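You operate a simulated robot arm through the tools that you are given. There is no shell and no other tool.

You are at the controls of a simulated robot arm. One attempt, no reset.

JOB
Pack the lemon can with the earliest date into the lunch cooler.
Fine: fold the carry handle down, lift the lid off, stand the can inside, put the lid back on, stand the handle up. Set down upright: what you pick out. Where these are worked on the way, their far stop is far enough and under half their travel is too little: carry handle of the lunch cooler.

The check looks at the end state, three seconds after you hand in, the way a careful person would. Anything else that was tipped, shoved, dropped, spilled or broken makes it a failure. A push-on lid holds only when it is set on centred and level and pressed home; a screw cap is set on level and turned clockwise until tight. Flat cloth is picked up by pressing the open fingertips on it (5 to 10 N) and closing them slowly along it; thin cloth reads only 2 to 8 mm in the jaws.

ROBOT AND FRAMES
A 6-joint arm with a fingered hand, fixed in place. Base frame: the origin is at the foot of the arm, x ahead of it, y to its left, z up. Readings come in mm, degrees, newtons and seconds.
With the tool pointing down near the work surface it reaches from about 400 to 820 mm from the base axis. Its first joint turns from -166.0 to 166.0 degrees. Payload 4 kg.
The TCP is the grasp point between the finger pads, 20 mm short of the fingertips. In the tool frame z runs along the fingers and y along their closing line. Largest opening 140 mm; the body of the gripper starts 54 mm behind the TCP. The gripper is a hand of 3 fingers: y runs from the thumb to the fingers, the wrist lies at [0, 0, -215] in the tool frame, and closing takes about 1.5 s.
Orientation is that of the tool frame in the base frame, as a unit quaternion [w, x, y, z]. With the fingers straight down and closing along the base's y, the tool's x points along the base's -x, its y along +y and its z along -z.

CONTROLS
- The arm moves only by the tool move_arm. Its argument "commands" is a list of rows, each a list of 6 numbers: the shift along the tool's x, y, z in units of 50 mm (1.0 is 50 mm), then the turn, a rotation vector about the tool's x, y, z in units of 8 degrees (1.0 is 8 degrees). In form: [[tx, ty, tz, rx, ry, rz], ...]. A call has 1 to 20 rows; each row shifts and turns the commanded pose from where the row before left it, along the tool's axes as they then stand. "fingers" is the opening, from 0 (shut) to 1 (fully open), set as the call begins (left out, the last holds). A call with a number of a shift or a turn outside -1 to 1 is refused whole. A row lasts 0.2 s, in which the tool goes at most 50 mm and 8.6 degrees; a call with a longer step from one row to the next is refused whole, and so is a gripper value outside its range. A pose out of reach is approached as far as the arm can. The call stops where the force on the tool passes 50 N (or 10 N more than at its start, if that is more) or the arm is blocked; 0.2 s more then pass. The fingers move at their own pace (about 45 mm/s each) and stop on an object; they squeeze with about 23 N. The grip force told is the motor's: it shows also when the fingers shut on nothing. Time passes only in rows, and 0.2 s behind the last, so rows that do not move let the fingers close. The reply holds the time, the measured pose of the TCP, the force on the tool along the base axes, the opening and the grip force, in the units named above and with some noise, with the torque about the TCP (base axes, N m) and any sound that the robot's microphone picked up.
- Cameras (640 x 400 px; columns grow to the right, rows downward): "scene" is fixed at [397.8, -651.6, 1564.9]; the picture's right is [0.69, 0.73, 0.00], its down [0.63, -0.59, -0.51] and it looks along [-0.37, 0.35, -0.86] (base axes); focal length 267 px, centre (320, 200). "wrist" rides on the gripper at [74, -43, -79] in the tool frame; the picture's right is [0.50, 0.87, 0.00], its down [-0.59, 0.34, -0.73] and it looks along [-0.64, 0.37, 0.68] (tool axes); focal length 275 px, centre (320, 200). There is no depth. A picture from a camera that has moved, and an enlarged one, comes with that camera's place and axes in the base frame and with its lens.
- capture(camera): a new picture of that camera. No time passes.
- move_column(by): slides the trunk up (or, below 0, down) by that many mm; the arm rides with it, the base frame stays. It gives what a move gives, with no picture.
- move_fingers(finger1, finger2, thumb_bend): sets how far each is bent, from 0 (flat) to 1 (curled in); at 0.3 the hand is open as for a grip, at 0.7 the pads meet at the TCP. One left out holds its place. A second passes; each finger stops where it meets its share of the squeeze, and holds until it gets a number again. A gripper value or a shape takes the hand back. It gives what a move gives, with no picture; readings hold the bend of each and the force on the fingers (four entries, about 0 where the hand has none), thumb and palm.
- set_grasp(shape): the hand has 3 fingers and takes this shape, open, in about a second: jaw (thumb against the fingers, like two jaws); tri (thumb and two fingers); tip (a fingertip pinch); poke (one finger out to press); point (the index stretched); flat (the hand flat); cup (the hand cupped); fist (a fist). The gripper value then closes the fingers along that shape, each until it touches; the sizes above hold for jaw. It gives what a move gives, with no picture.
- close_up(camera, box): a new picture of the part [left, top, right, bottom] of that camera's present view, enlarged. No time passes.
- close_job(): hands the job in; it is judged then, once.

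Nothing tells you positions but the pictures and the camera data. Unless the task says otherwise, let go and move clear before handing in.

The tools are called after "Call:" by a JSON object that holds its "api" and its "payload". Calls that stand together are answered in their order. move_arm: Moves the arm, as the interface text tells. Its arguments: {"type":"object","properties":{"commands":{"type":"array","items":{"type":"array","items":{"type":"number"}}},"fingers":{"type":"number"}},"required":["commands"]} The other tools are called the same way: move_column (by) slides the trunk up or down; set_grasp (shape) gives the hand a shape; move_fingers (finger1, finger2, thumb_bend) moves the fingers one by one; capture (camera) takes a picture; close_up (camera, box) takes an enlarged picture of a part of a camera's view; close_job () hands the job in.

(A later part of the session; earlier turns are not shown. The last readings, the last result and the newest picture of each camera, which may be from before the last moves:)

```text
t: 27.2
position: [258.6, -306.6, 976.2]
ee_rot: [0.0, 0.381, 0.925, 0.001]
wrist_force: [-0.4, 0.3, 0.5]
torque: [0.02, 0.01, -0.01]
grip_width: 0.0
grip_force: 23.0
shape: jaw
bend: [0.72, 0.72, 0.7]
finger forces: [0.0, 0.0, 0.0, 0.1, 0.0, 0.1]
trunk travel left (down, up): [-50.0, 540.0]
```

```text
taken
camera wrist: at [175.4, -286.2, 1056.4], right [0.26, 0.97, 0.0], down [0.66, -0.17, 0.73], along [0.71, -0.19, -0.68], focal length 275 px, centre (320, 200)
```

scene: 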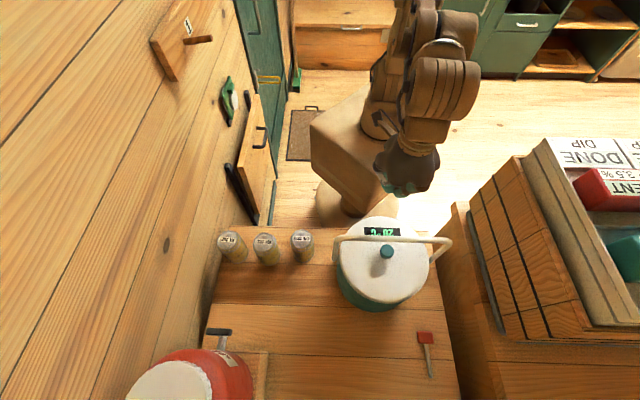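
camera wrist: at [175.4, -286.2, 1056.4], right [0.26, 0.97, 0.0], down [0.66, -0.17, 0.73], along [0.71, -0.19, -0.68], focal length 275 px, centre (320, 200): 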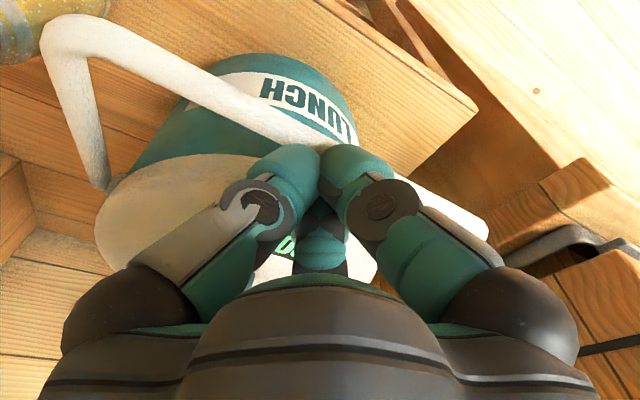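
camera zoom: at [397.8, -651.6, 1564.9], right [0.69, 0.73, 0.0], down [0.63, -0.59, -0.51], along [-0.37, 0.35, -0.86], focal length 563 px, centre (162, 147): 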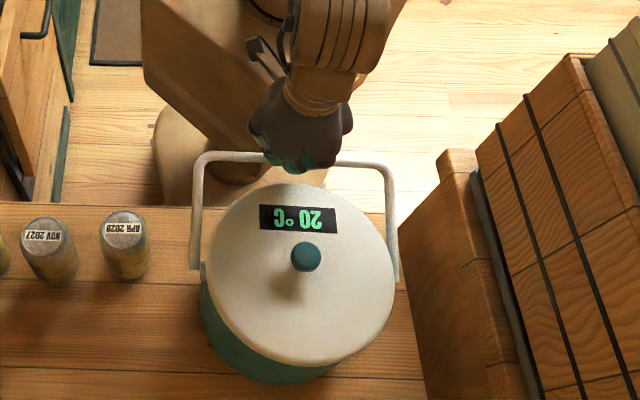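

The handle keeps following with almost no force. I'll continue down toward its stop in smaller steps.

Call:
{"api": "move_arm", "payload": {"commands": [[0.04, 0, 0.15, 0, 0, 0], [0.04, 0, 0.15, 0, 0, 0], [0.04, 0, 0.15, 0, 0, 0], [0.04, 0, 0.15, 0, 0, 0], [0.02, 0, 0.1, 0, 0, 0], [0, 0, 0.1, 0, 0, 0]]}}

Call:
{"api": "close_up", "payload": {"camera": "scene", "box": [320, 130, 470, 320]}}

Call:
{"api": "capture", "payload": {"camera": "wrist"}}

```text
t: 28.6
position: [251.4, -300.3, 937.7]
ee_rot: [-0.001, 0.381, 0.925, -0.001]
wrist_force: [0.5, 0.0, -0.9]
torque: [0.0, 0.03, 0.01]
grip_width: 0.0
grip_force: 22.9
shape: jaw
bend: [0.72, 0.72, 0.7]
finger forces: [0.0, 0.0, 0.1, 0.0, 0.1, 0.1]
trunk travel left (down, up): [-50.0, 540.0]
```

```text
2.11 times, centred on (395, 225) of scene
camera zoom: at [397.8, -651.6, 1564.9], right [0.69, 0.73, 0.0], down [0.63, -0.59, -0.51], along [-0.37, 0.35, -0.86], focal length 563 px, centre (162, 147)
```

zoom: 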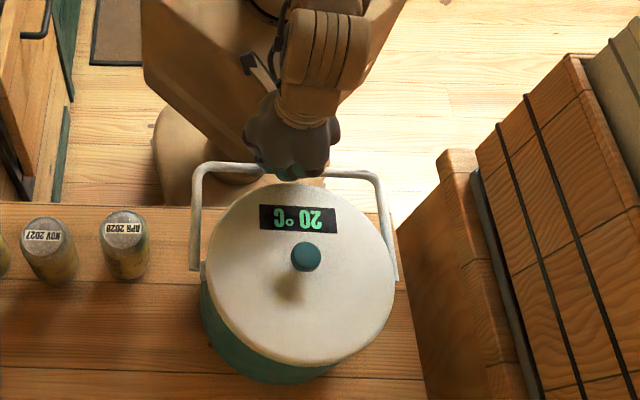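

```text
taken
camera wrist: at [167.4, -280.3, 1017.4], right [0.26, 0.97, 0.0], down [0.66, -0.17, 0.73], along [0.71, -0.19, -0.68], focal length 275 px, centre (320, 200)
```

wrist: 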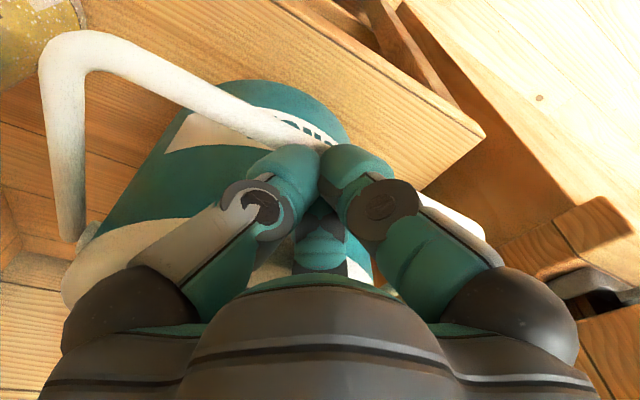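

The bar is about level with its pivots, well past half its travel, and the cooler hasn't moved. Next is the lid, so I'll rise and open the fingers above the knob.

Call:
{"api": "move_arm", "payload": {"commands": [[0, 0, -0.8, 0, 0, 0], [0, 0, -0.8, 0, 0, 0], [0, 0, -0.9, 0, 0, 0], [-0.7, 0.03, 0, 0, 0, 0], [-0.7, 0.03, 0, 0, 0, 0], [-0.7, 0.03, 0, 0, 0, 0], [-0.7, 0.03, 0, 0, 0, 0], [0, 0, 0, 0, 0, 0]], "fingers": 0.55}}

Call:
{"api": "capture", "payload": {"camera": "wrist"}}

Call:
{"api": "close_up", "payload": {"camera": "scene", "box": [320, 130, 470, 320]}}

```text
t: 30.4
position: [353.9, -397.1, 1060.6]
ee_rot: [0.0, 0.381, 0.924, -0.001]
wrist_force: [-0.2, -0.3, -0.2]
torque: [-0.01, 0.01, 0.04]
grip_width: 76.7
grip_force: 0.0
shape: jaw
bend: [0.32, 0.32, 0.31]
finger forces: [0.1, 0.0, 0.0, 0.0, 0.0, 0.0]
trunk travel left (down, up): [-50.0, 540.0]
```

```text
taken
camera wrist: at [270.7, -376.0, 1140.7], right [0.26, 0.97, 0.0], down [0.66, -0.17, 0.73], along [0.71, -0.19, -0.68], focal length 275 px, centre (320, 200)
```

wrist: 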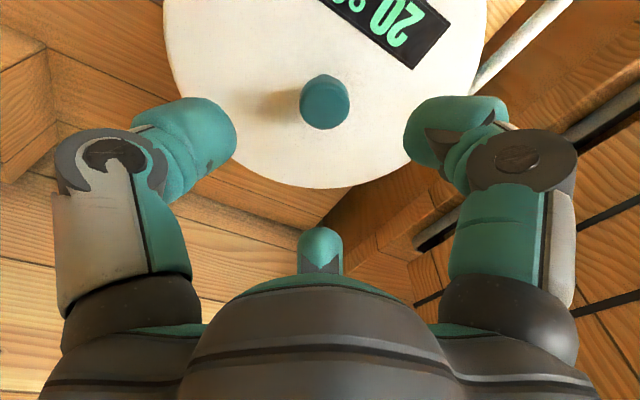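

```text
2.11 times, centred on (395, 225) of scene
camera zoom: at [397.8, -651.6, 1564.9], right [0.69, 0.73, 0.0], down [0.63, -0.59, -0.51], along [-0.37, 0.35, -0.86], focal length 563 px, centre (162, 147)
```

zoom: 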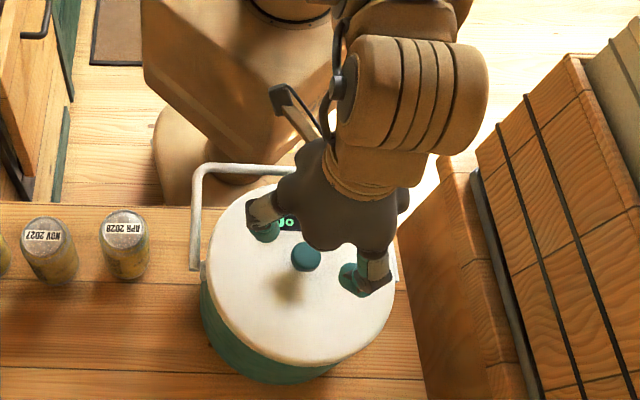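

The knob is within 3 mm of the hand's axis. I'll descend around it and close.

Call:
{"api": "move_arm", "payload": {"commands": [[0.03, 0.04, 0.5, 0, 0, 0], [0, 0, 0.5, 0, 0, 0], [0, 0, 0.3, 0, 0, 0], [0, 0, 0.2, 0, 0, 0], [0, 0, 0.1, 0, 0, 0], [0, 0, 0, 0, 0, 0]]}}

Call:
{"api": "capture", "payload": {"camera": "wrist"}}

Call:
{"api": "close_up", "payload": {"camera": "scene", "box": [320, 130, 470, 320]}}

```text
t: 31.8
position: [356.0, -394.9, 983.8]
ee_rot: [0.0, 0.381, 0.925, 0.0]
wrist_force: [0.3, 0.5, -0.6]
torque: [0.01, 0.02, 0.0]
grip_width: 76.9
grip_force: 0.1
shape: jaw
bend: [0.32, 0.32, 0.31]
finger forces: [0.1, 0.1, 0.1, 0.0, 0.0, 0.0]
trunk travel left (down, up): [-50.0, 540.0]
```

```text
taken
camera wrist: at [271.9, -373.7, 1063.4], right [0.26, 0.97, 0.0], down [0.66, -0.17, 0.73], along [0.71, -0.19, -0.68], focal length 275 px, centre (320, 200)
```

wrist: 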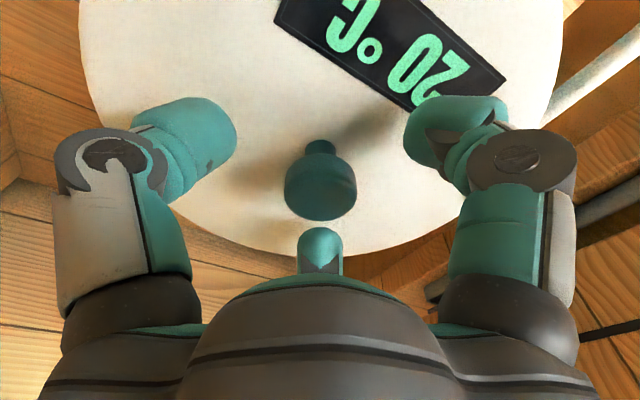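

```text
2.11 times, centred on (395, 225) of scene
camera zoom: at [397.8, -651.6, 1564.9], right [0.69, 0.73, 0.0], down [0.63, -0.59, -0.51], along [-0.37, 0.35, -0.86], focal length 563 px, centre (162, 147)
```

zoom: 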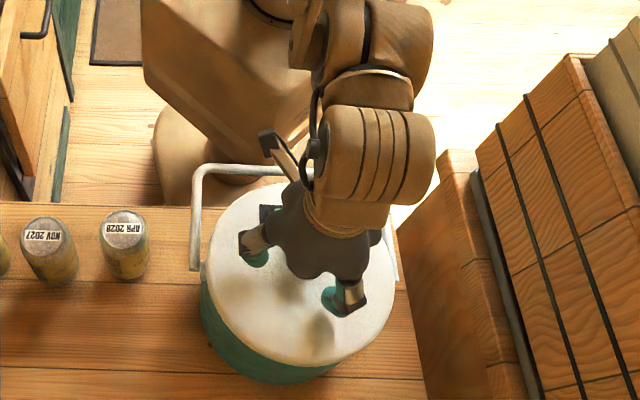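

The knob head is centred about 9 mm below the grasp point. I'll lower 9 mm and close on it.

Call:
{"api": "move_arm", "payload": {"commands": [[0, 0, 0.18, 0, 0, 0], [0, 0, 0, 0, 0, 0]]}}

Call:
{"api": "move_arm", "payload": {"commands": [[0, 0, 0, 0, 0, 0], [0, 0, 0, 0, 0, 0], [0, 0, 0, 0, 0, 0], [0, 0, 0, 0, 0, 0], [0, 0, 0, 0, 0, 0], [0, 0, 0, 0, 0, 0], [0, 0, 0, 0, 0, 0]], "fingers": 0}}

Call:
{"api": "capture", "payload": {"camera": "wrist"}}

```text
t: 32.4
position: [354.4, -393.8, 975.7]
ee_rot: [-0.001, 0.38, 0.925, -0.001]
wrist_force: [-0.8, 0.2, -0.3]
torque: [0.0, -0.02, 0.0]
grip_width: 76.7
grip_force: 0.1
shape: jaw
bend: [0.32, 0.32, 0.31]
finger forces: [0.0, 0.1, 0.1, 0.0, 0.0, 0.0]
trunk travel left (down, up): [-50.0, 540.0]
```

```text
t: 34.0
position: [354.1, -393.4, 974.3]
ee_rot: [-0.001, 0.381, 0.925, 0.0]
wrist_force: [-0.5, 4.2, -2.7]
torque: [0.2, 0.02, 0.0]
grip_width: 20.1
grip_force: 22.8
shape: jaw
bend: [0.87, 0.96, 0.54]
finger forces: [28.9, 14.7, 0.0, 0.0, 14.2, 0.0]
trunk travel left (down, up): [-50.0, 540.0]
heard: snap
```

```text
taken
camera wrist: at [271.2, -372.4, 1054.3], right [0.26, 0.97, 0.0], down [0.66, -0.17, 0.73], along [0.71, -0.19, -0.68], focal length 275 px, centre (320, 200)
```

wrist: 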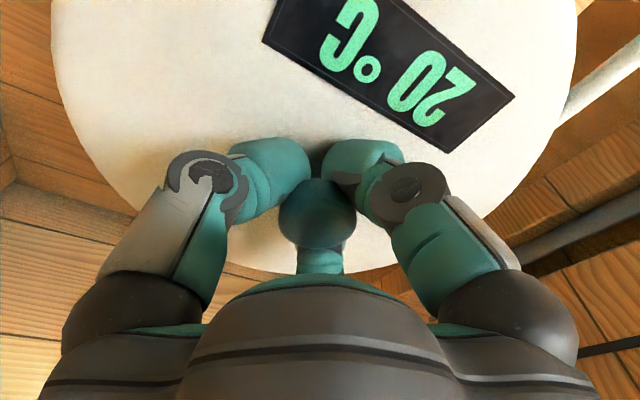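

The fingers closed under the knob head and I heard a snap. I'll check the cooler, then lift gently.

Call:
{"api": "close_up", "payload": {"camera": "scene", "box": [320, 205, 470, 320]}}

Call:
{"api": "move_arm", "payload": {"commands": [[0, 0, -0.1, 0, 0, 0], [0, 0, -0.1, 0, 0, 0], [0, 0, -0.1, 0, 0, 0]]}}

Call:
{"api": "close_up", "payload": {"camera": "scene", "box": [320, 205, 470, 320]}}

Call:
{"api": "capture", "payload": {"camera": "wrist"}}

```text
3.48 times, centred on (395, 262) of scene
camera zoom: at [397.8, -651.6, 1564.9], right [0.69, 0.73, 0.0], down [0.63, -0.59, -0.51], along [-0.37, 0.35, -0.86], focal length 930 px, centre (59, -17)
```

zoom: 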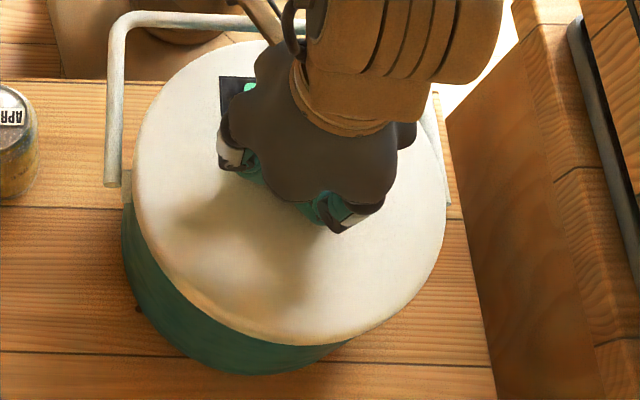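

```text
t: 34.8
position: [355.6, -393.9, 990.3]
ee_rot: [0.0, 0.381, 0.925, 0.0]
wrist_force: [-0.4, -0.4, -1.4]
torque: [-0.01, -0.04, 0.04]
grip_width: 19.9
grip_force: 22.7
shape: jaw
bend: [0.87, 0.96, 0.55]
finger forces: [26.7, 15.7, 0.1, 0.1, 23.0, 0.1]
trunk travel left (down, up): [-50.0, 540.0]
```

```text
3.48 times, centred on (395, 262) of scene
camera zoom: at [397.8, -651.6, 1564.9], right [0.69, 0.73, 0.0], down [0.63, -0.59, -0.51], along [-0.37, 0.35, -0.86], focal length 930 px, centre (59, -17)
```

zoom: 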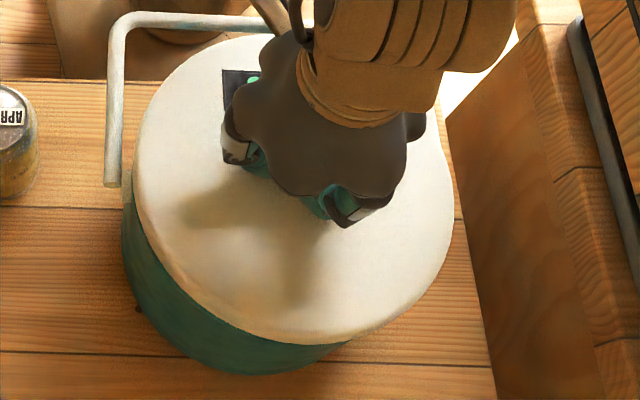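

```text
taken
camera wrist: at [272.2, -373.1, 1069.5], right [0.26, 0.97, 0.0], down [0.66, -0.17, 0.73], along [0.71, -0.19, -0.68], focal length 275 px, centre (320, 200)
```

wrist: 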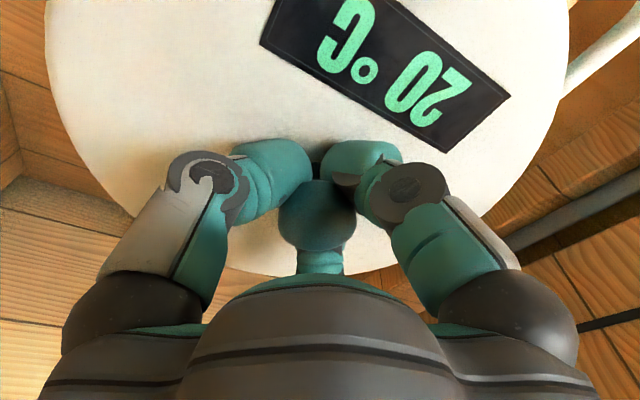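

The lid came off cleanly with the hand and the cooler body stayed put. I'll lift it, carry it to the clear patch of table beyond the cooler, and lower most of the way.

Call:
{"api": "move_arm", "payload": {"commands": [[0, 0, -0.4, 0, 0, 0], [0, 0, -0.6, 0, 0, 0], [0, 0, -0.6, 0, 0, 0], [0, 0, -0.6, 0, 0, 0], [-0.5, -0.437, 0, 0, 0, 0], [-0.5, -0.437, 0, 0, 0, 0], [-0.5, -0.437, 0, 0, 0, 0], [-0.5, -0.437, 0, 0, 0, 0], [-0.5, -0.437, 0, 0, 0, 0], [-0.5, -0.437, 0, 0, 0, 0], [-0.5, -0.437, 0, 0, 0, 0], [0, 0, 0, 0, 0, 0]]}}

Call:
{"api": "capture", "payload": {"camera": "scene"}}

Call:
{"api": "capture", "payload": {"camera": "wrist"}}

```text
t: 37.4
position: [371.9, -625.7, 1099.2]
ee_rot: [0.0, 0.382, 0.924, 0.0]
wrist_force: [0.0, 0.0, -1.2]
torque: [0.01, -0.04, 0.0]
grip_width: 19.9
grip_force: 23.1
shape: jaw
bend: [0.87, 0.96, 0.55]
finger forces: [26.0, 16.2, 0.0, 0.0, 22.8, 0.0]
trunk travel left (down, up): [-50.0, 540.0]
```

```text
taken
```

scene: 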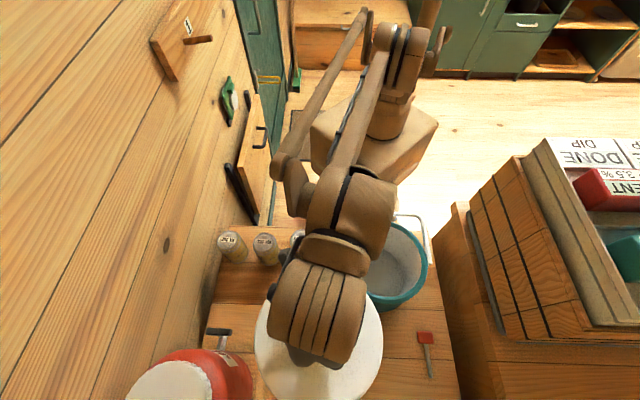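

```text
taken
camera wrist: at [288.2, -604.6, 1177.7], right [0.26, 0.97, 0.0], down [0.66, -0.17, 0.73], along [0.71, -0.19, -0.68], focal length 275 px, centre (320, 200)
```

wrist: 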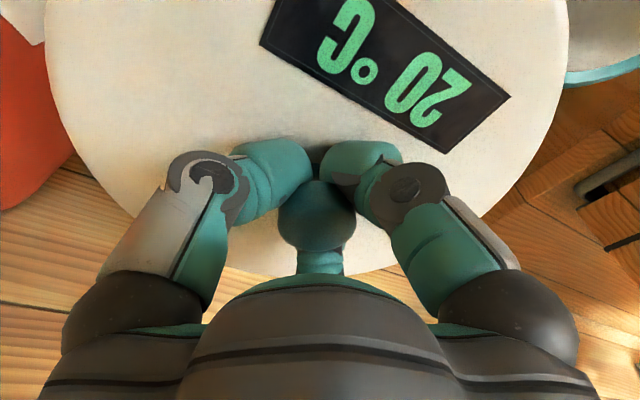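

The lid is over clear table between the cooler and the red jug. I'll lower it in stages and look before touching down.

Call:
{"api": "move_arm", "payload": {"commands": [[0, 0, 0.7, 0, 0, 0], [0, 0, 0.7, 0, 0, 0], [0, 0, 0.7, 0, 0, 0], [0, 0, 0.7, 0, 0, 0], [0, 0, 0.7, 0, 0, 0], [0, 0, 0.7, 0, 0, 0], [0, 0, 0.3, 0, 0, 0], [0, 0, 0, 0, 0, 0]]}}

Call:
{"api": "capture", "payload": {"camera": "scene"}}

Call:
{"api": "capture", "payload": {"camera": "wrist"}}

```text
t: 39.2
position: [370.6, -626.3, 873.7]
ee_rot: [0.0, 0.381, 0.925, 0.0]
wrist_force: [0.0, 0.3, -1.6]
torque: [0.01, 0.0, 0.0]
grip_width: 20.3
grip_force: 22.6
shape: jaw
bend: [0.87, 0.96, 0.55]
finger forces: [25.8, 16.4, 0.0, 0.1, 23.6, 0.0]
trunk travel left (down, up): [-50.0, 540.0]
```

```text
taken
```

scene: 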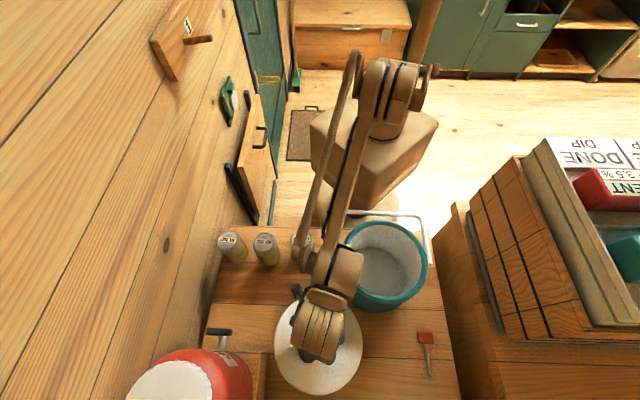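

```text
taken
camera wrist: at [286.4, -606.0, 952.9], right [0.26, 0.97, 0.0], down [0.66, -0.17, 0.73], along [0.71, -0.19, -0.68], focal length 275 px, centre (320, 200)
```

wrist: 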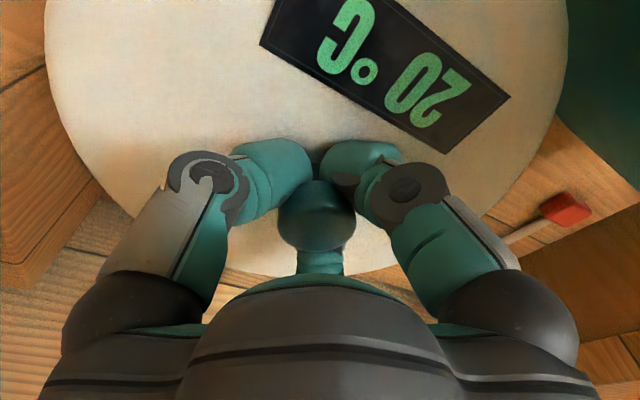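

Still clear all round. I'll lower the last few centimetres in small steps and watch for contact.

Call:
{"api": "move_arm", "payload": {"commands": [[0, 0, 0.3, 0, 0, 0], [0, 0, 0.2, 0, 0, 0], [0, 0, 0.1, 0, 0, 0], [0, 0, 0.1, 0, 0, 0]]}}

Call:
{"api": "move_arm", "payload": {"commands": [[0, 0, 0.06, 0, 0, 0], [0, 0, 0.06, 0, 0, 0]]}}

Call:
{"api": "move_arm", "payload": {"commands": [[0, 0, 0.06, 0, 0, 0], [0, 0, 0.06, 0, 0, 0]]}}

Call:
{"api": "close_up", "payload": {"camera": "scene", "box": [220, 240, 440, 400]}}

```text
t: 40.2
position: [370.9, -626.8, 837.8]
ee_rot: [0.0, 0.382, 0.924, 0.0]
wrist_force: [-0.8, 0.3, -1.6]
torque: [0.02, 0.0, -0.01]
grip_width: 20.0
grip_force: 23.3
shape: jaw
bend: [0.87, 0.96, 0.55]
finger forces: [25.8, 16.4, 0.1, 0.0, 23.6, 0.0]
trunk travel left (down, up): [-50.0, 540.0]
```

```text
t: 40.8
position: [370.8, -625.8, 832.2]
ee_rot: [0.0, 0.381, 0.924, -0.001]
wrist_force: [0.3, 0.8, -1.9]
torque: [-0.03, -0.04, -0.04]
grip_width: 20.2
grip_force: 23.0
shape: jaw
bend: [0.87, 0.96, 0.55]
finger forces: [26.0, 16.4, 0.0, 0.0, 23.7, 0.0]
trunk travel left (down, up): [-50.0, 540.0]
```

```text
t: 41.4
position: [373.1, -624.5, 828.1]
ee_rot: [0.0, 0.381, 0.924, 0.0]
wrist_force: [0.2, 0.1, -0.8]
torque: [-0.03, 0.01, -0.02]
grip_width: 19.9
grip_force: 22.6
shape: jaw
bend: [0.87, 0.96, 0.55]
finger forces: [26.0, 16.4, 0.0, 0.0, 23.8, 0.0]
trunk travel left (down, up): [-50.0, 540.0]
```

```text
2.50 times, centred on (330, 320) of scene
camera zoom: at [397.8, -651.6, 1564.9], right [0.69, 0.73, 0.0], down [0.63, -0.59, -0.51], along [-0.37, 0.35, -0.86], focal length 668 px, centre (295, -100)
```

zoom: 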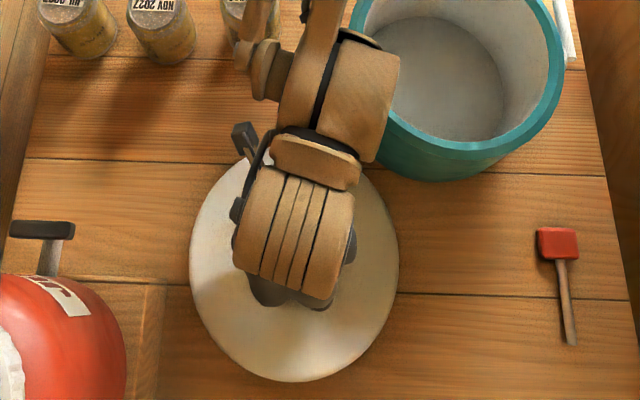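

No contact yet; I'll continue down a little at a time.

Call:
{"api": "move_arm", "payload": {"commands": [[0, 0, 0.06, 0, 0, 0], [0, 0, 0.06, 0, 0, 0]]}}

Call:
{"api": "move_arm", "payload": {"commands": [[0, 0, 0.06, 0, 0, 0], [0, 0, 0.06, 0, 0, 0]]}}

Call:
{"api": "move_arm", "payload": {"commands": [[0, 0, 0.06, 0, 0, 0], [0, 0, 0.06, 0, 0, 0]]}}

```text
t: 42.0
position: [370.0, -625.0, 821.3]
ee_rot: [0.0, 0.381, 0.925, 0.0]
wrist_force: [0.0, 0.6, -0.5]
torque: [-0.04, 0.02, -0.02]
grip_width: 19.9
grip_force: 23.4
shape: jaw
bend: [0.87, 0.96, 0.55]
finger forces: [25.9, 16.4, 0.0, 0.0, 23.6, 0.1]
trunk travel left (down, up): [-50.0, 540.0]
```

```text
t: 42.6
position: [371.0, -625.9, 815.1]
ee_rot: [0.0, 0.381, 0.924, 0.0]
wrist_force: [-0.3, 0.1, -0.9]
torque: [0.02, -0.03, 0.01]
grip_width: 20.1
grip_force: 22.7
shape: jaw
bend: [0.87, 0.96, 0.55]
finger forces: [26.0, 16.4, 0.1, 0.0, 23.7, 0.0]
trunk travel left (down, up): [-50.0, 540.0]
```

```text
t: 43.2
position: [372.2, -626.3, 809.7]
ee_rot: [0.0, 0.381, 0.925, 0.0]
wrist_force: [1.0, -0.6, -0.3]
torque: [0.1, 0.01, 0.02]
grip_width: 20.2
grip_force: 23.1
shape: jaw
bend: [0.87, 0.96, 0.55]
finger forces: [27.0, 16.2, 0.0, 0.0, 23.7, 0.0]
trunk travel left (down, up): [-50.0, 540.0]
```

Call:
{"api": "move_arm", "payload": {"commands": [[0, 0, 0.04, 0, 0, 0], [0, 0, 0.0, 0, 0, 0]]}}

Call:
{"api": "move_arm", "payload": {"commands": [[0, 0, 0.04, 0, 0, 0], [0, 0, 0.0, 0, 0, 0]]}}

Call:
{"api": "capture", "payload": {"camera": "wrist"}}

```text
t: 43.8
position: [371.0, -626.2, 807.5]
ee_rot: [0.0, 0.381, 0.925, 0.0]
wrist_force: [0.0, -1.5, 3.1]
torque: [0.35, 0.05, 0.02]
grip_width: 20.2
grip_force: 22.9
shape: jaw
bend: [0.88, 0.96, 0.55]
finger forces: [34.4, 15.4, 0.1, 0.0, 23.8, 0.0]
trunk travel left (down, up): [-50.0, 540.0]
```

```text
t: 44.4
position: [370.7, -624.5, 806.3]
ee_rot: [0.0, 0.382, 0.924, 0.001]
wrist_force: [1.6, -4.7, 11.0]
torque: [0.32, -0.01, 0.03]
grip_width: 20.1
grip_force: 23.0
shape: jaw
bend: [0.88, 0.96, 0.55]
finger forces: [37.7, 16.2, 0.0, 0.0, 27.4, 0.0]
trunk travel left (down, up): [-50.0, 540.0]
```

```text
taken
camera wrist: at [287.2, -604.4, 885.8], right [0.26, 0.97, 0.0], down [0.66, -0.17, 0.73], along [0.71, -0.19, -0.68], focal length 275 px, centre (320, 200)
```

wrist: 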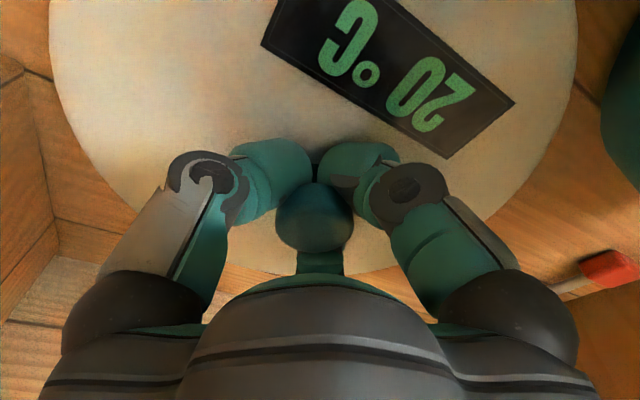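

The lid is on the table (about 11 N). I'll ease off slightly, open the fingers, and rise.

Call:
{"api": "move_arm", "payload": {"commands": [[0, 0, -0.04, 0, 0, 0], [0, 0, 0, 0, 0, 0]]}}

Call:
{"api": "move_arm", "payload": {"commands": [[0, 0, 0, 0, 0, 0], [0, 0, 0, 0, 0, 0], [0, 0, 0, 0, 0, 0], [0, 0, 0, 0, 0, 0], [0, 0, 0, 0, 0, 0]], "fingers": 0.55}}

Call:
{"api": "capture", "payload": {"camera": "wrist"}}

```text
t: 45.0
position: [370.7, -625.9, 807.0]
ee_rot: [0.0, 0.381, 0.925, 0.0]
wrist_force: [0.7, 0.5, 0.1]
torque: [0.1, -0.04, 0.02]
grip_width: 20.1
grip_force: 22.6
shape: jaw
bend: [0.88, 0.96, 0.55]
finger forces: [30.9, 16.7, 0.0, 0.0, 25.2, 0.0]
trunk travel left (down, up): [-50.0, 540.0]
```

```text
t: 46.2
position: [370.7, -625.2, 808.3]
ee_rot: [0.0, 0.381, 0.925, 0.0]
wrist_force: [0.7, 0.8, 12.4]
torque: [-0.05, 0.05, -0.01]
grip_width: 73.7
grip_force: 0.1
shape: jaw
bend: [0.33, 0.33, 0.31]
finger forces: [3.6, 3.5, 0.0, 0.0, 5.4, 0.0]
trunk travel left (down, up): [-50.0, 540.0]
```

```text
taken
camera wrist: at [287.2, -604.5, 888.1], right [0.26, 0.97, 0.0], down [0.66, -0.17, 0.73], along [0.71, -0.19, -0.68], focal length 275 px, centre (320, 200)
```

wrist: 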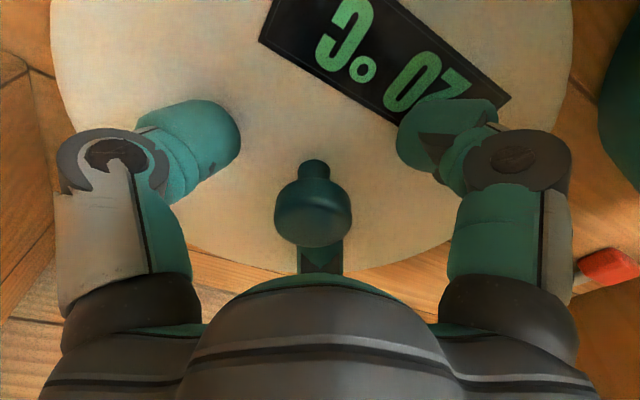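

The lid stands free on the table. I'll rise straight up off it.

Call:
{"api": "move_arm", "payload": {"commands": [[0, 0, -0.2, 0, 0, 0], [0, 0, -0.5, 0, 0, 0], [0, 0, -0.8, 0, 0, 0], [0, 0, -0.9, 0, 0, 0], [0, 0, -0.9, 0, 0, 0], [0, 0, -0.9, 0, 0, 0], [0, 0, -0.9, 0, 0, 0], [0, 0, -0.9, 0, 0, 0], [0, 0, 0, 0, 0, 0]]}}

Call:
{"api": "capture", "payload": {"camera": "scene"}}

Call:
{"api": "capture", "payload": {"camera": "wrist"}}

```text
t: 48.2
position: [372.0, -626.4, 1106.8]
ee_rot: [0.0, 0.382, 0.924, 0.0]
wrist_force: [-0.1, -0.4, 0.0]
torque: [-0.01, 0.01, 0.01]
grip_width: 76.4
grip_force: 0.0
shape: jaw
bend: [0.32, 0.32, 0.31]
finger forces: [0.0, 0.0, 0.0, 0.0, 0.0, 0.0]
trunk travel left (down, up): [-50.0, 540.0]
```

```text
taken
```

scene: 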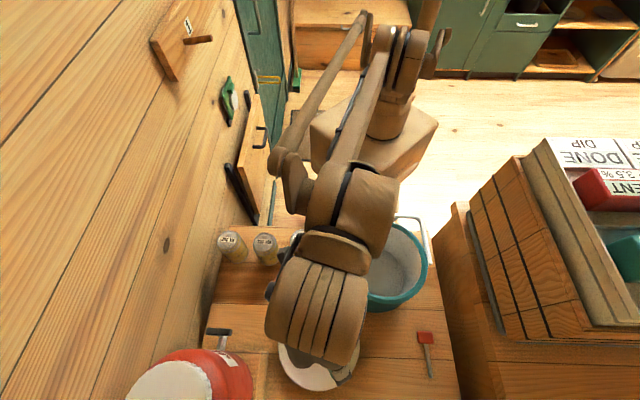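

```text
taken
camera wrist: at [288.7, -605.5, 1186.4], right [0.26, 0.97, 0.0], down [0.66, -0.17, 0.73], along [0.71, -0.19, -0.68], focal length 275 px, centre (320, 200)
```

wrist: 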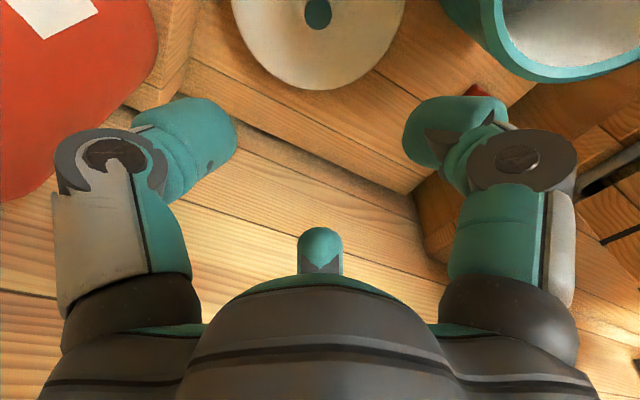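

The lid stands on the table and the cooler is open and empty. Next I'll turn the hand so one finger points away from the wall and move above the gap beside the JUL 2027 can.

Call:
{"api": "move_arm", "payload": {"commands": [[0, 0, 0, 0, 0, 0.9375], [0, 0, 0, 0, 0, 0.9375], [0, 0, 0, 0, 0, 0.9375], [0, 0, 0, 0, 0, 0.9375], [0, 0, 0, 0, 0, 0.9375], [0, 0, 0, 0, 0, 0.9375], [0, 0, 0, 0, 0, 0.9375], [0, 0, 0, 0, 0, 0.9375], [-0.136, -0.853, 0, 0, 0, 0], [-0.136, -0.853, 0, 0, 0, 0], [-0.136, -0.853, 0, 0, 0, 0], [-0.136, -0.853, 0, 0, 0, 0], [-0.136, -0.853, 0, 0, 0, 0], [-0.136, -0.853, 0, 0, 0, 0], [-0.136, -0.853, 0, 0, 0, 0], [0, 0, 0, 0, 0, 0]], "fingers": 0.62}}

Call:
{"api": "capture", "payload": {"camera": "wrist"}}

Call:
{"api": "capture", "payload": {"camera": "scene"}}

```text
t: 51.6
position: [72.7, -594.4, 1106.4]
ee_rot: [0.0, 0.792, 0.61, -0.001]
wrist_force: [-1.0, -1.2, 0.4]
torque: [0.01, -0.05, 0.0]
grip_width: 86.5
grip_force: 0.0
shape: jaw
bend: [0.3, 0.3, 0.28]
finger forces: [0.0, 0.0, 0.0, 0.1, 0.0, 0.1]
trunk travel left (down, up): [-50.0, 540.0]
```

```text
taken
camera wrist: at [48.7, -512.7, 1186.9], right [0.97, 0.26, 0.0], down [0.18, -0.65, 0.73], along [0.19, -0.71, -0.68], focal length 275 px, centre (320, 200)
```

wrist: 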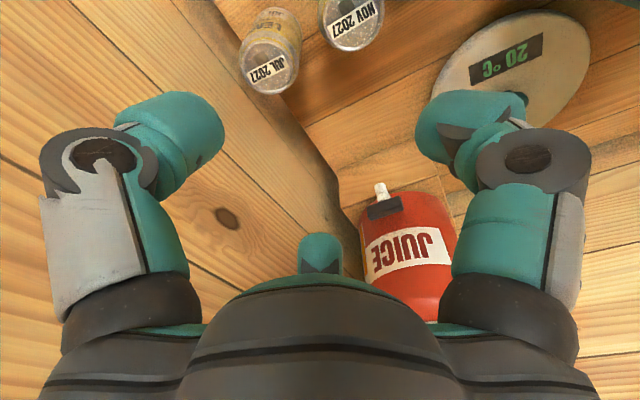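

```text
taken
```

scene: 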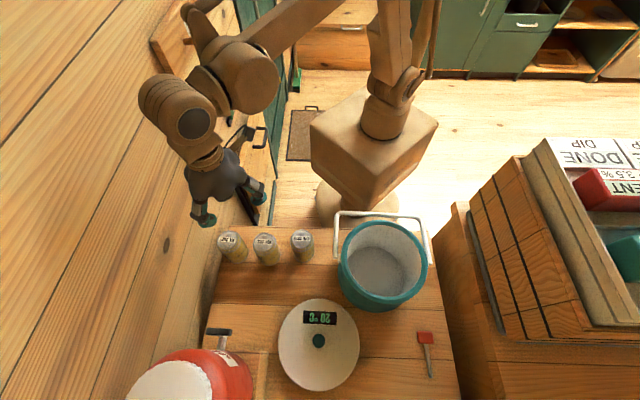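

The lid, cooler and cans are all in order. I'll enlarge the JUL can to pin down its position.

Call:
{"api": "close_up", "payload": {"camera": "wrist", "box": [220, 0, 400, 112]}}

Call:
{"api": "close_up", "payload": {"camera": "scene", "box": [150, 140, 290, 270]}}

```text
3.56 times, centred on (310, 56) of wrist
camera zoom: at [48.7, -512.7, 1186.9], right [0.97, 0.26, 0.0], down [0.18, -0.65, 0.73], along [0.19, -0.71, -0.68], focal length 979 px, centre (356, 712)
```

zoom: 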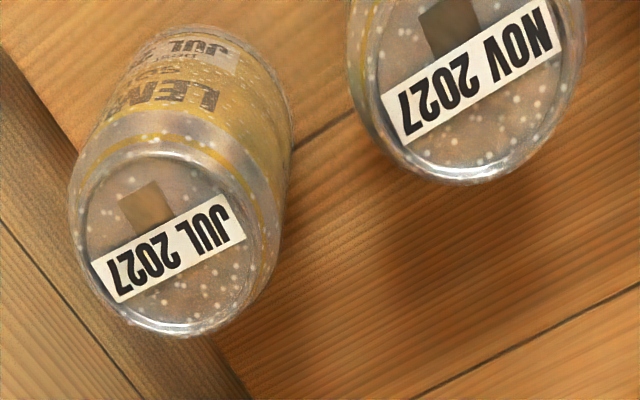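

```text
3.08 times, centred on (220, 205) of scene
camera zoom: at [397.8, -651.6, 1564.9], right [0.69, 0.73, 0.0], down [0.63, -0.59, -0.51], along [-0.37, 0.35, -0.86], focal length 823 px, centre (628, 185)
```

zoom: 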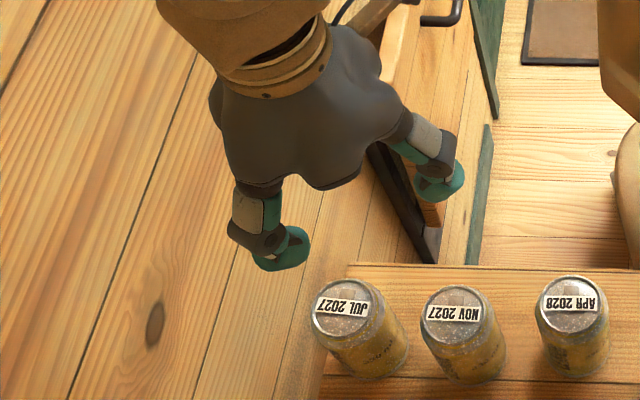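

The can sits about 19 mm from the wall and 33 mm from its neighbour, too tight for all three knuckles. I'll look at the one-finger shape for nudging it into the open first.

Call:
{"api": "set_grasp", "payload": {"shape": "poke"}}

Call:
{"api": "capture", "payload": {"camera": "wrist"}}

Call:
{"api": "close_up", "payload": {"camera": "scene", "box": [150, 140, 290, 270]}}

Call:
{"api": "set_grasp", "payload": {"shape": "point"}}

Call:
{"api": "capture", "payload": {"camera": "wrist"}}

Call:
{"api": "close_up", "payload": {"camera": "scene", "box": [150, 140, 290, 270]}}

Call:
{"api": "set_grasp", "payload": {"shape": "tip"}}

Call:
{"api": "capture", "payload": {"camera": "wrist"}}

Call:
{"api": "close_up", "payload": {"camera": "scene", "box": [150, 140, 290, 270]}}

Call:
{"api": "set_grasp", "payload": {"shape": "tri"}}

Call:
{"api": "capture", "payload": {"camera": "wrist"}}

Call:
{"api": "close_up", "payload": {"camera": "scene", "box": [150, 140, 290, 270]}}

```text
t: 52.5
position: [72.6, -594.4, 1107.2]
ee_rot: [0.0, 0.792, 0.61, 0.0]
wrist_force: [-0.9, 0.7, -0.2]
torque: [0.0, 0.02, -0.02]
grip_width: 0.3
grip_force: 0.0
shape: poke
bend: [0.28, 0.28, 0.72]
finger forces: [0.0, 0.0, 0.1, 0.1, 0.0, 0.0]
trunk travel left (down, up): [-50.0, 540.0]
```

```text
taken
camera wrist: at [49.0, -512.8, 1186.9], right [0.97, 0.26, 0.0], down [0.18, -0.66, 0.73], along [0.19, -0.71, -0.68], focal length 275 px, centre (320, 200)
```

wrist: 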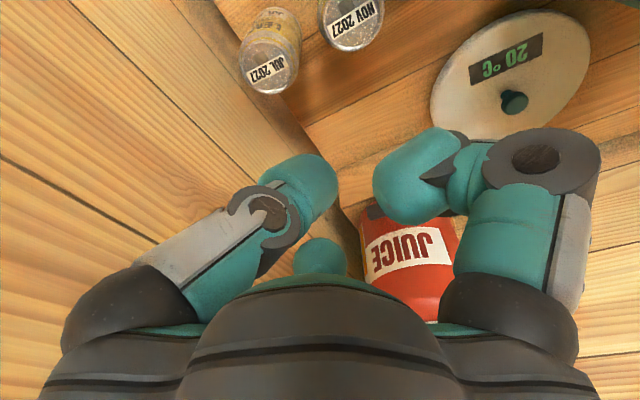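

```text
3.08 times, centred on (220, 205) of scene
camera zoom: at [397.8, -651.6, 1564.9], right [0.69, 0.73, 0.0], down [0.63, -0.59, -0.51], along [-0.37, 0.35, -0.86], focal length 823 px, centre (628, 185)
```

zoom: 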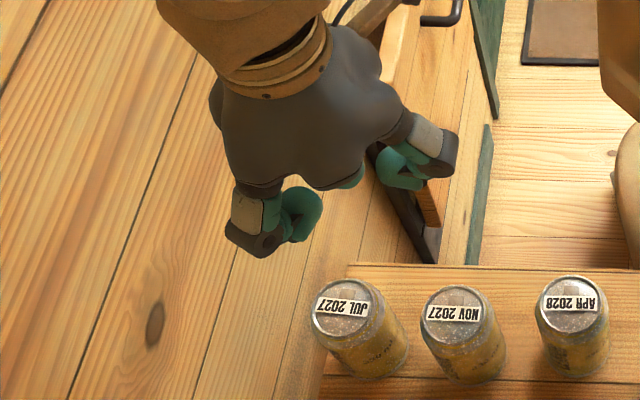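

```text
t: 53.4
position: [72.1, -595.0, 1108.1]
ee_rot: [0.0, 0.792, 0.61, 0.0]
wrist_force: [-0.1, -0.3, -0.4]
torque: [0.01, -0.02, 0.0]
grip_width: 0.1
grip_force: 0.1
shape: point
bend: [0.82, 1.0, 0.56]
finger forces: [0.0, 0.0, 0.0, 0.0, 0.1, 0.0]
trunk travel left (down, up): [-50.0, 540.0]
```

```text
taken
camera wrist: at [49.0, -512.8, 1186.9], right [0.97, 0.26, 0.0], down [0.18, -0.66, 0.73], along [0.19, -0.71, -0.68], focal length 275 px, centre (320, 200)
```

wrist: 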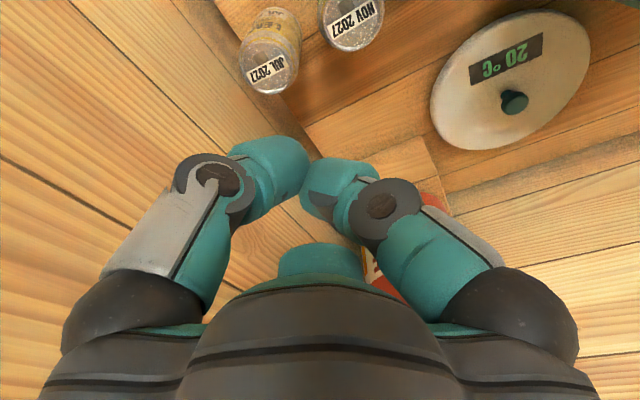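

```text
3.08 times, centred on (220, 205) of scene
camera zoom: at [397.8, -651.6, 1564.9], right [0.69, 0.73, 0.0], down [0.63, -0.59, -0.51], along [-0.37, 0.35, -0.86], focal length 823 px, centre (628, 185)
```

zoom: 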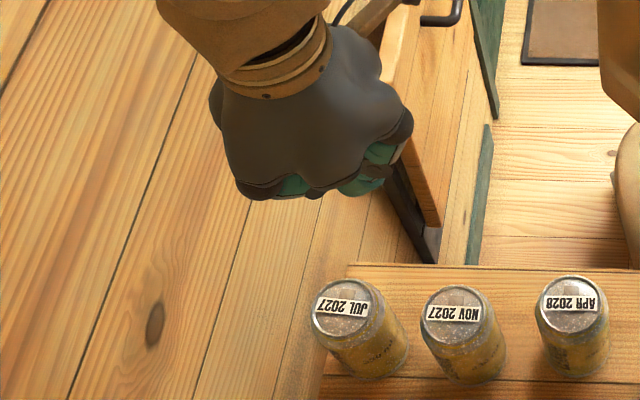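

```text
t: 54.3
position: [72.0, -594.7, 1107.6]
ee_rot: [0.0, 0.792, 0.611, 0.0]
wrist_force: [-0.2, -0.4, 0.1]
torque: [0.0, 0.02, 0.01]
grip_width: 140.0
grip_force: 0.1
shape: tip
bend: [0.3, 0.3, 0.3]
finger forces: [0.0, 0.1, 0.1, 0.1, 0.0, 0.0]
trunk travel left (down, up): [-50.0, 540.0]
```

```text
taken
camera wrist: at [49.0, -512.8, 1186.9], right [0.97, 0.26, 0.0], down [0.18, -0.66, 0.73], along [0.19, -0.71, -0.68], focal length 275 px, centre (320, 200)
```

wrist: 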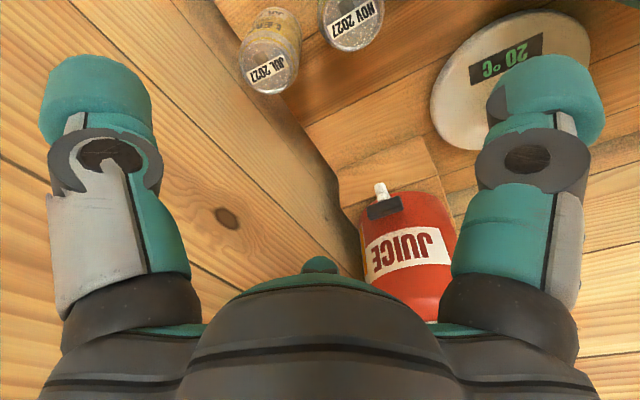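

```text
3.08 times, centred on (220, 205) of scene
camera zoom: at [397.8, -651.6, 1564.9], right [0.69, 0.73, 0.0], down [0.63, -0.59, -0.51], along [-0.37, 0.35, -0.86], focal length 823 px, centre (628, 185)
```

zoom: 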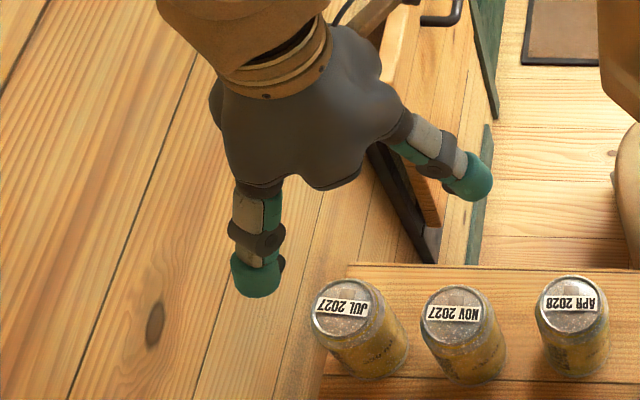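

```text
t: 55.2
position: [73.3, -594.4, 1106.9]
ee_rot: [0.0, 0.792, 0.61, 0.001]
wrist_force: [-0.6, -0.7, 0.3]
torque: [0.01, 0.01, -0.01]
grip_width: 140.2
grip_force: 0.1
shape: tri
bend: [0.3, 0.3, 0.3]
finger forces: [0.0, 0.0, 0.1, 0.0, 0.1, 0.0]
trunk travel left (down, up): [-50.0, 540.0]
```

```text
taken
camera wrist: at [49.0, -512.8, 1186.9], right [0.97, 0.26, 0.0], down [0.18, -0.66, 0.73], along [0.19, -0.71, -0.68], focal length 275 px, centre (320, 200)
```

wrist: 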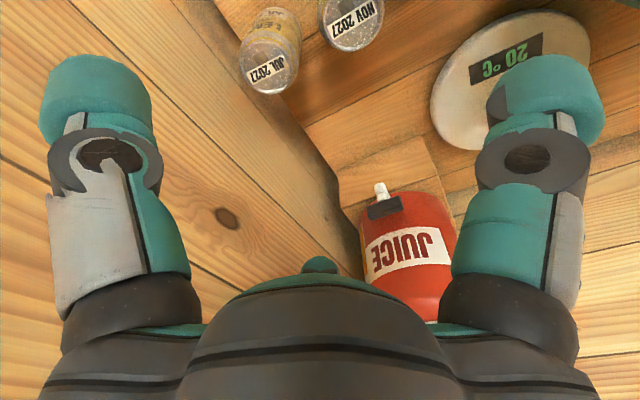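

```text
3.08 times, centred on (220, 205) of scene
camera zoom: at [397.8, -651.6, 1564.9], right [0.69, 0.73, 0.0], down [0.63, -0.59, -0.51], along [-0.37, 0.35, -0.86], focal length 823 px, centre (628, 185)
```

zoom: 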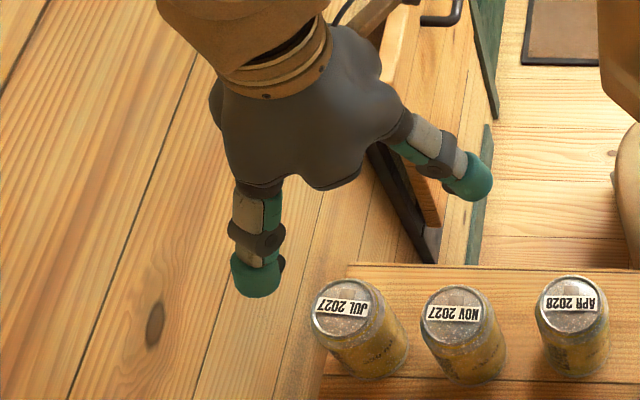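

With one straight finger I can slide the JUL can along the wall, away from its neighbour, and then grip it freely. I'll open the jaw, turn so that finger faces the can from the robot side, and lower behind it.

Call:
{"api": "set_grasp", "payload": {"shape": "jaw"}}

Call:
{"api": "move_arm", "payload": {"commands": [[0, 0, 0, 0, 0, -0.6125], [0, 0, 0, 0, 0, -0.6125], [0.356, -0.862, 0, 0, 0, 0], [0.356, -0.862, 0, 0, 0, 0], [0.356, -0.862, 0, 0, 0, 0], [0, 0, 0.8, 0, 0, 0], [0, 0, 0.8, 0, 0, 0], [0, 0, 0.8, 0, 0, 0], [0, 0, 0.8, 0, 0, 0], [0, 0, 0, 0, 0, 0]], "fingers": 1}}

Call:
{"api": "capture", "payload": {"camera": "wrist"}}

Call:
{"api": "capture", "payload": {"camera": "scene"}}

```text
t: 56.1
position: [72.0, -594.4, 1106.9]
ee_rot: [0.0, 0.792, 0.61, 0.0]
wrist_force: [-0.5, 0.7, -0.2]
torque: [0.02, 0.0, -0.01]
grip_width: 139.8
grip_force: 0.0
shape: jaw
bend: [0.3, 0.3, 0.3]
finger forces: [0.0, 0.0, 0.0, 0.1, 0.0, 0.0]
trunk travel left (down, up): [-50.0, 540.0]
```

```text
t: 58.3
position: [-50.7, -533.3, 943.3]
ee_rot: [0.0, 0.737, 0.676, 0.0]
wrist_force: [0.1, -0.8, 0.0]
torque: [-0.01, -0.02, 0.0]
grip_width: 140.1
grip_force: 0.0
shape: jaw
bend: [0.3, 0.3, 0.3]
finger forces: [0.0, 0.0, 0.1, 0.0, 0.1, 0.0]
trunk travel left (down, up): [-50.0, 540.0]
```

```text
taken
camera wrist: at [-88.2, -456.0, 1022.5], right [0.91, 0.42, 0.0], down [0.29, -0.62, 0.73], along [0.31, -0.67, -0.68], focal length 275 px, centre (320, 200)
```

wrist: 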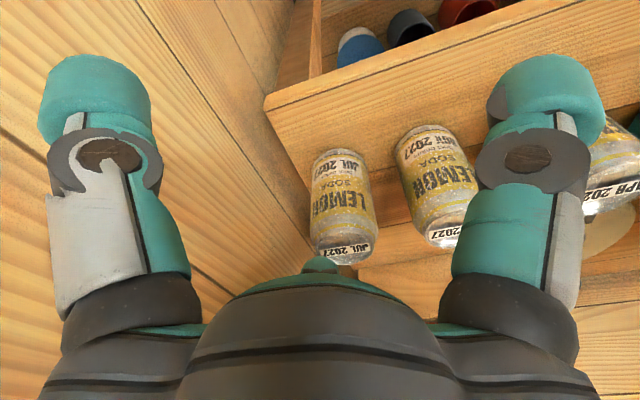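

```text
taken
```

scene: 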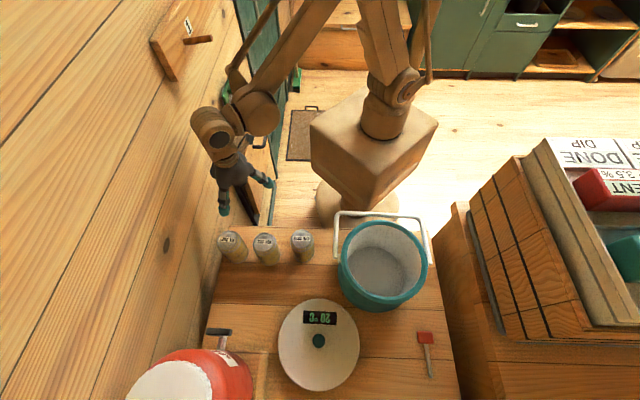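

The extended finger points straight at the JUL can from the robot side. I'll lower it to push height.

Call:
{"api": "move_arm", "payload": {"commands": [[0, 0, 0.8, 0, 0, 0], [0, 0, 0.8, 0, 0, 0], [0, 0, 0.5, 0, 0, 0], [0, 0, 0.3, 0, 0, 0], [0, 0, 0, 0, 0, 0]]}}

Call:
{"api": "capture", "payload": {"camera": "wrist"}}

Call:
{"api": "close_up", "payload": {"camera": "scene", "box": [180, 170, 320, 280]}}

```text
t: 59.5
position: [-52.7, -532.1, 827.4]
ee_rot: [0.0, 0.737, 0.676, 0.0]
wrist_force: [0.4, 0.8, -0.2]
torque: [-0.02, 0.01, -0.01]
grip_width: 139.9
grip_force: 0.1
shape: jaw
bend: [0.3, 0.3, 0.3]
finger forces: [0.0, 0.1, 0.0, 0.1, 0.0, 0.0]
trunk travel left (down, up): [-50.0, 540.0]
```

```text
taken
camera wrist: at [-89.5, -455.4, 905.5], right [0.91, 0.42, 0.0], down [0.29, -0.62, 0.73], along [0.31, -0.67, -0.68], focal length 275 px, centre (320, 200)
```

wrist: 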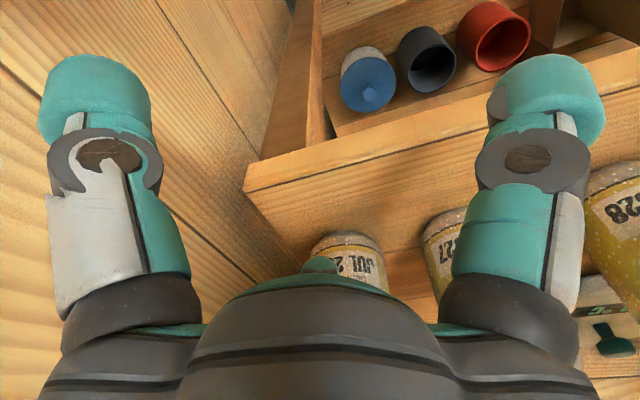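

```text
3.64 times, centred on (250, 225) of scene
camera zoom: at [397.8, -651.6, 1564.9], right [0.69, 0.73, 0.0], down [0.63, -0.59, -0.51], along [-0.37, 0.35, -0.86], focal length 972 px, centre (574, 109)
```

zoom: 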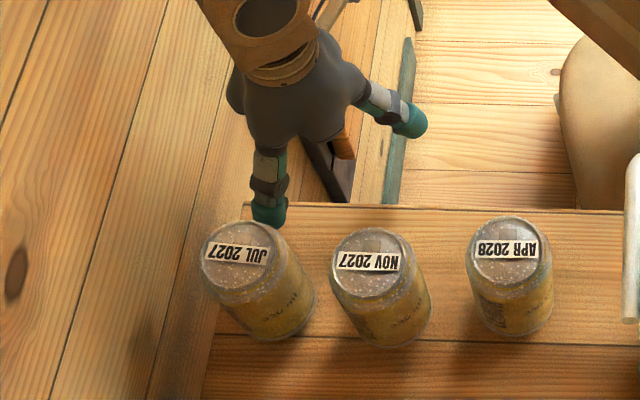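

The finger is behind the can and level with its lower half. I'll drop a few millimetres more and start nudging it straight along the wall.

Call:
{"api": "move_arm", "payload": {"commands": [[0.061, 0.051, 0.16, 0, 0, 0], [-0.064, 0.077, 0, 0, 0, 0], [-0.064, 0.077, 0, 0, 0, 0], [-0.064, 0.077, 0, 0, 0, 0], [-0.064, 0.077, 0, 0, 0, 0]]}}

Call:
{"api": "close_up", "payload": {"camera": "scene", "box": [180, 170, 320, 280]}}

```text
t: 60.7
position: [-34.3, -540.6, 819.0]
ee_rot: [0.0, 0.737, 0.676, -0.001]
wrist_force: [-1.0, 1.5, -1.0]
torque: [-0.01, 0.01, 0.0]
grip_width: 140.0
grip_force: 0.0
shape: jaw
bend: [0.3, 0.3, 0.3]
finger forces: [0.0, 0.9, 0.0, 0.0, 0.0, 0.1]
trunk travel left (down, up): [-50.0, 540.0]
```

```text
3.64 times, centred on (250, 225) of scene
camera zoom: at [397.8, -651.6, 1564.9], right [0.69, 0.73, 0.0], down [0.63, -0.59, -0.51], along [-0.37, 0.35, -0.86], focal length 972 px, centre (574, 109)
```

zoom: 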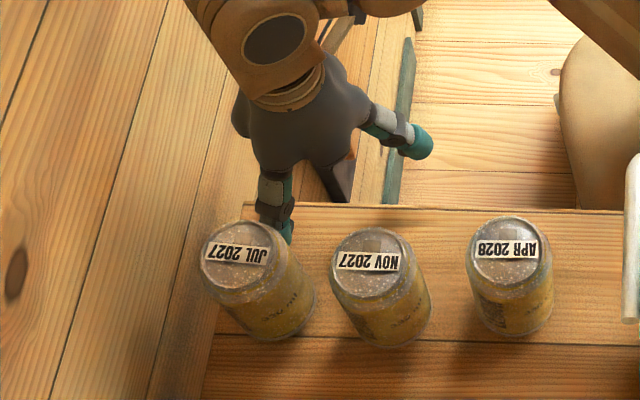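

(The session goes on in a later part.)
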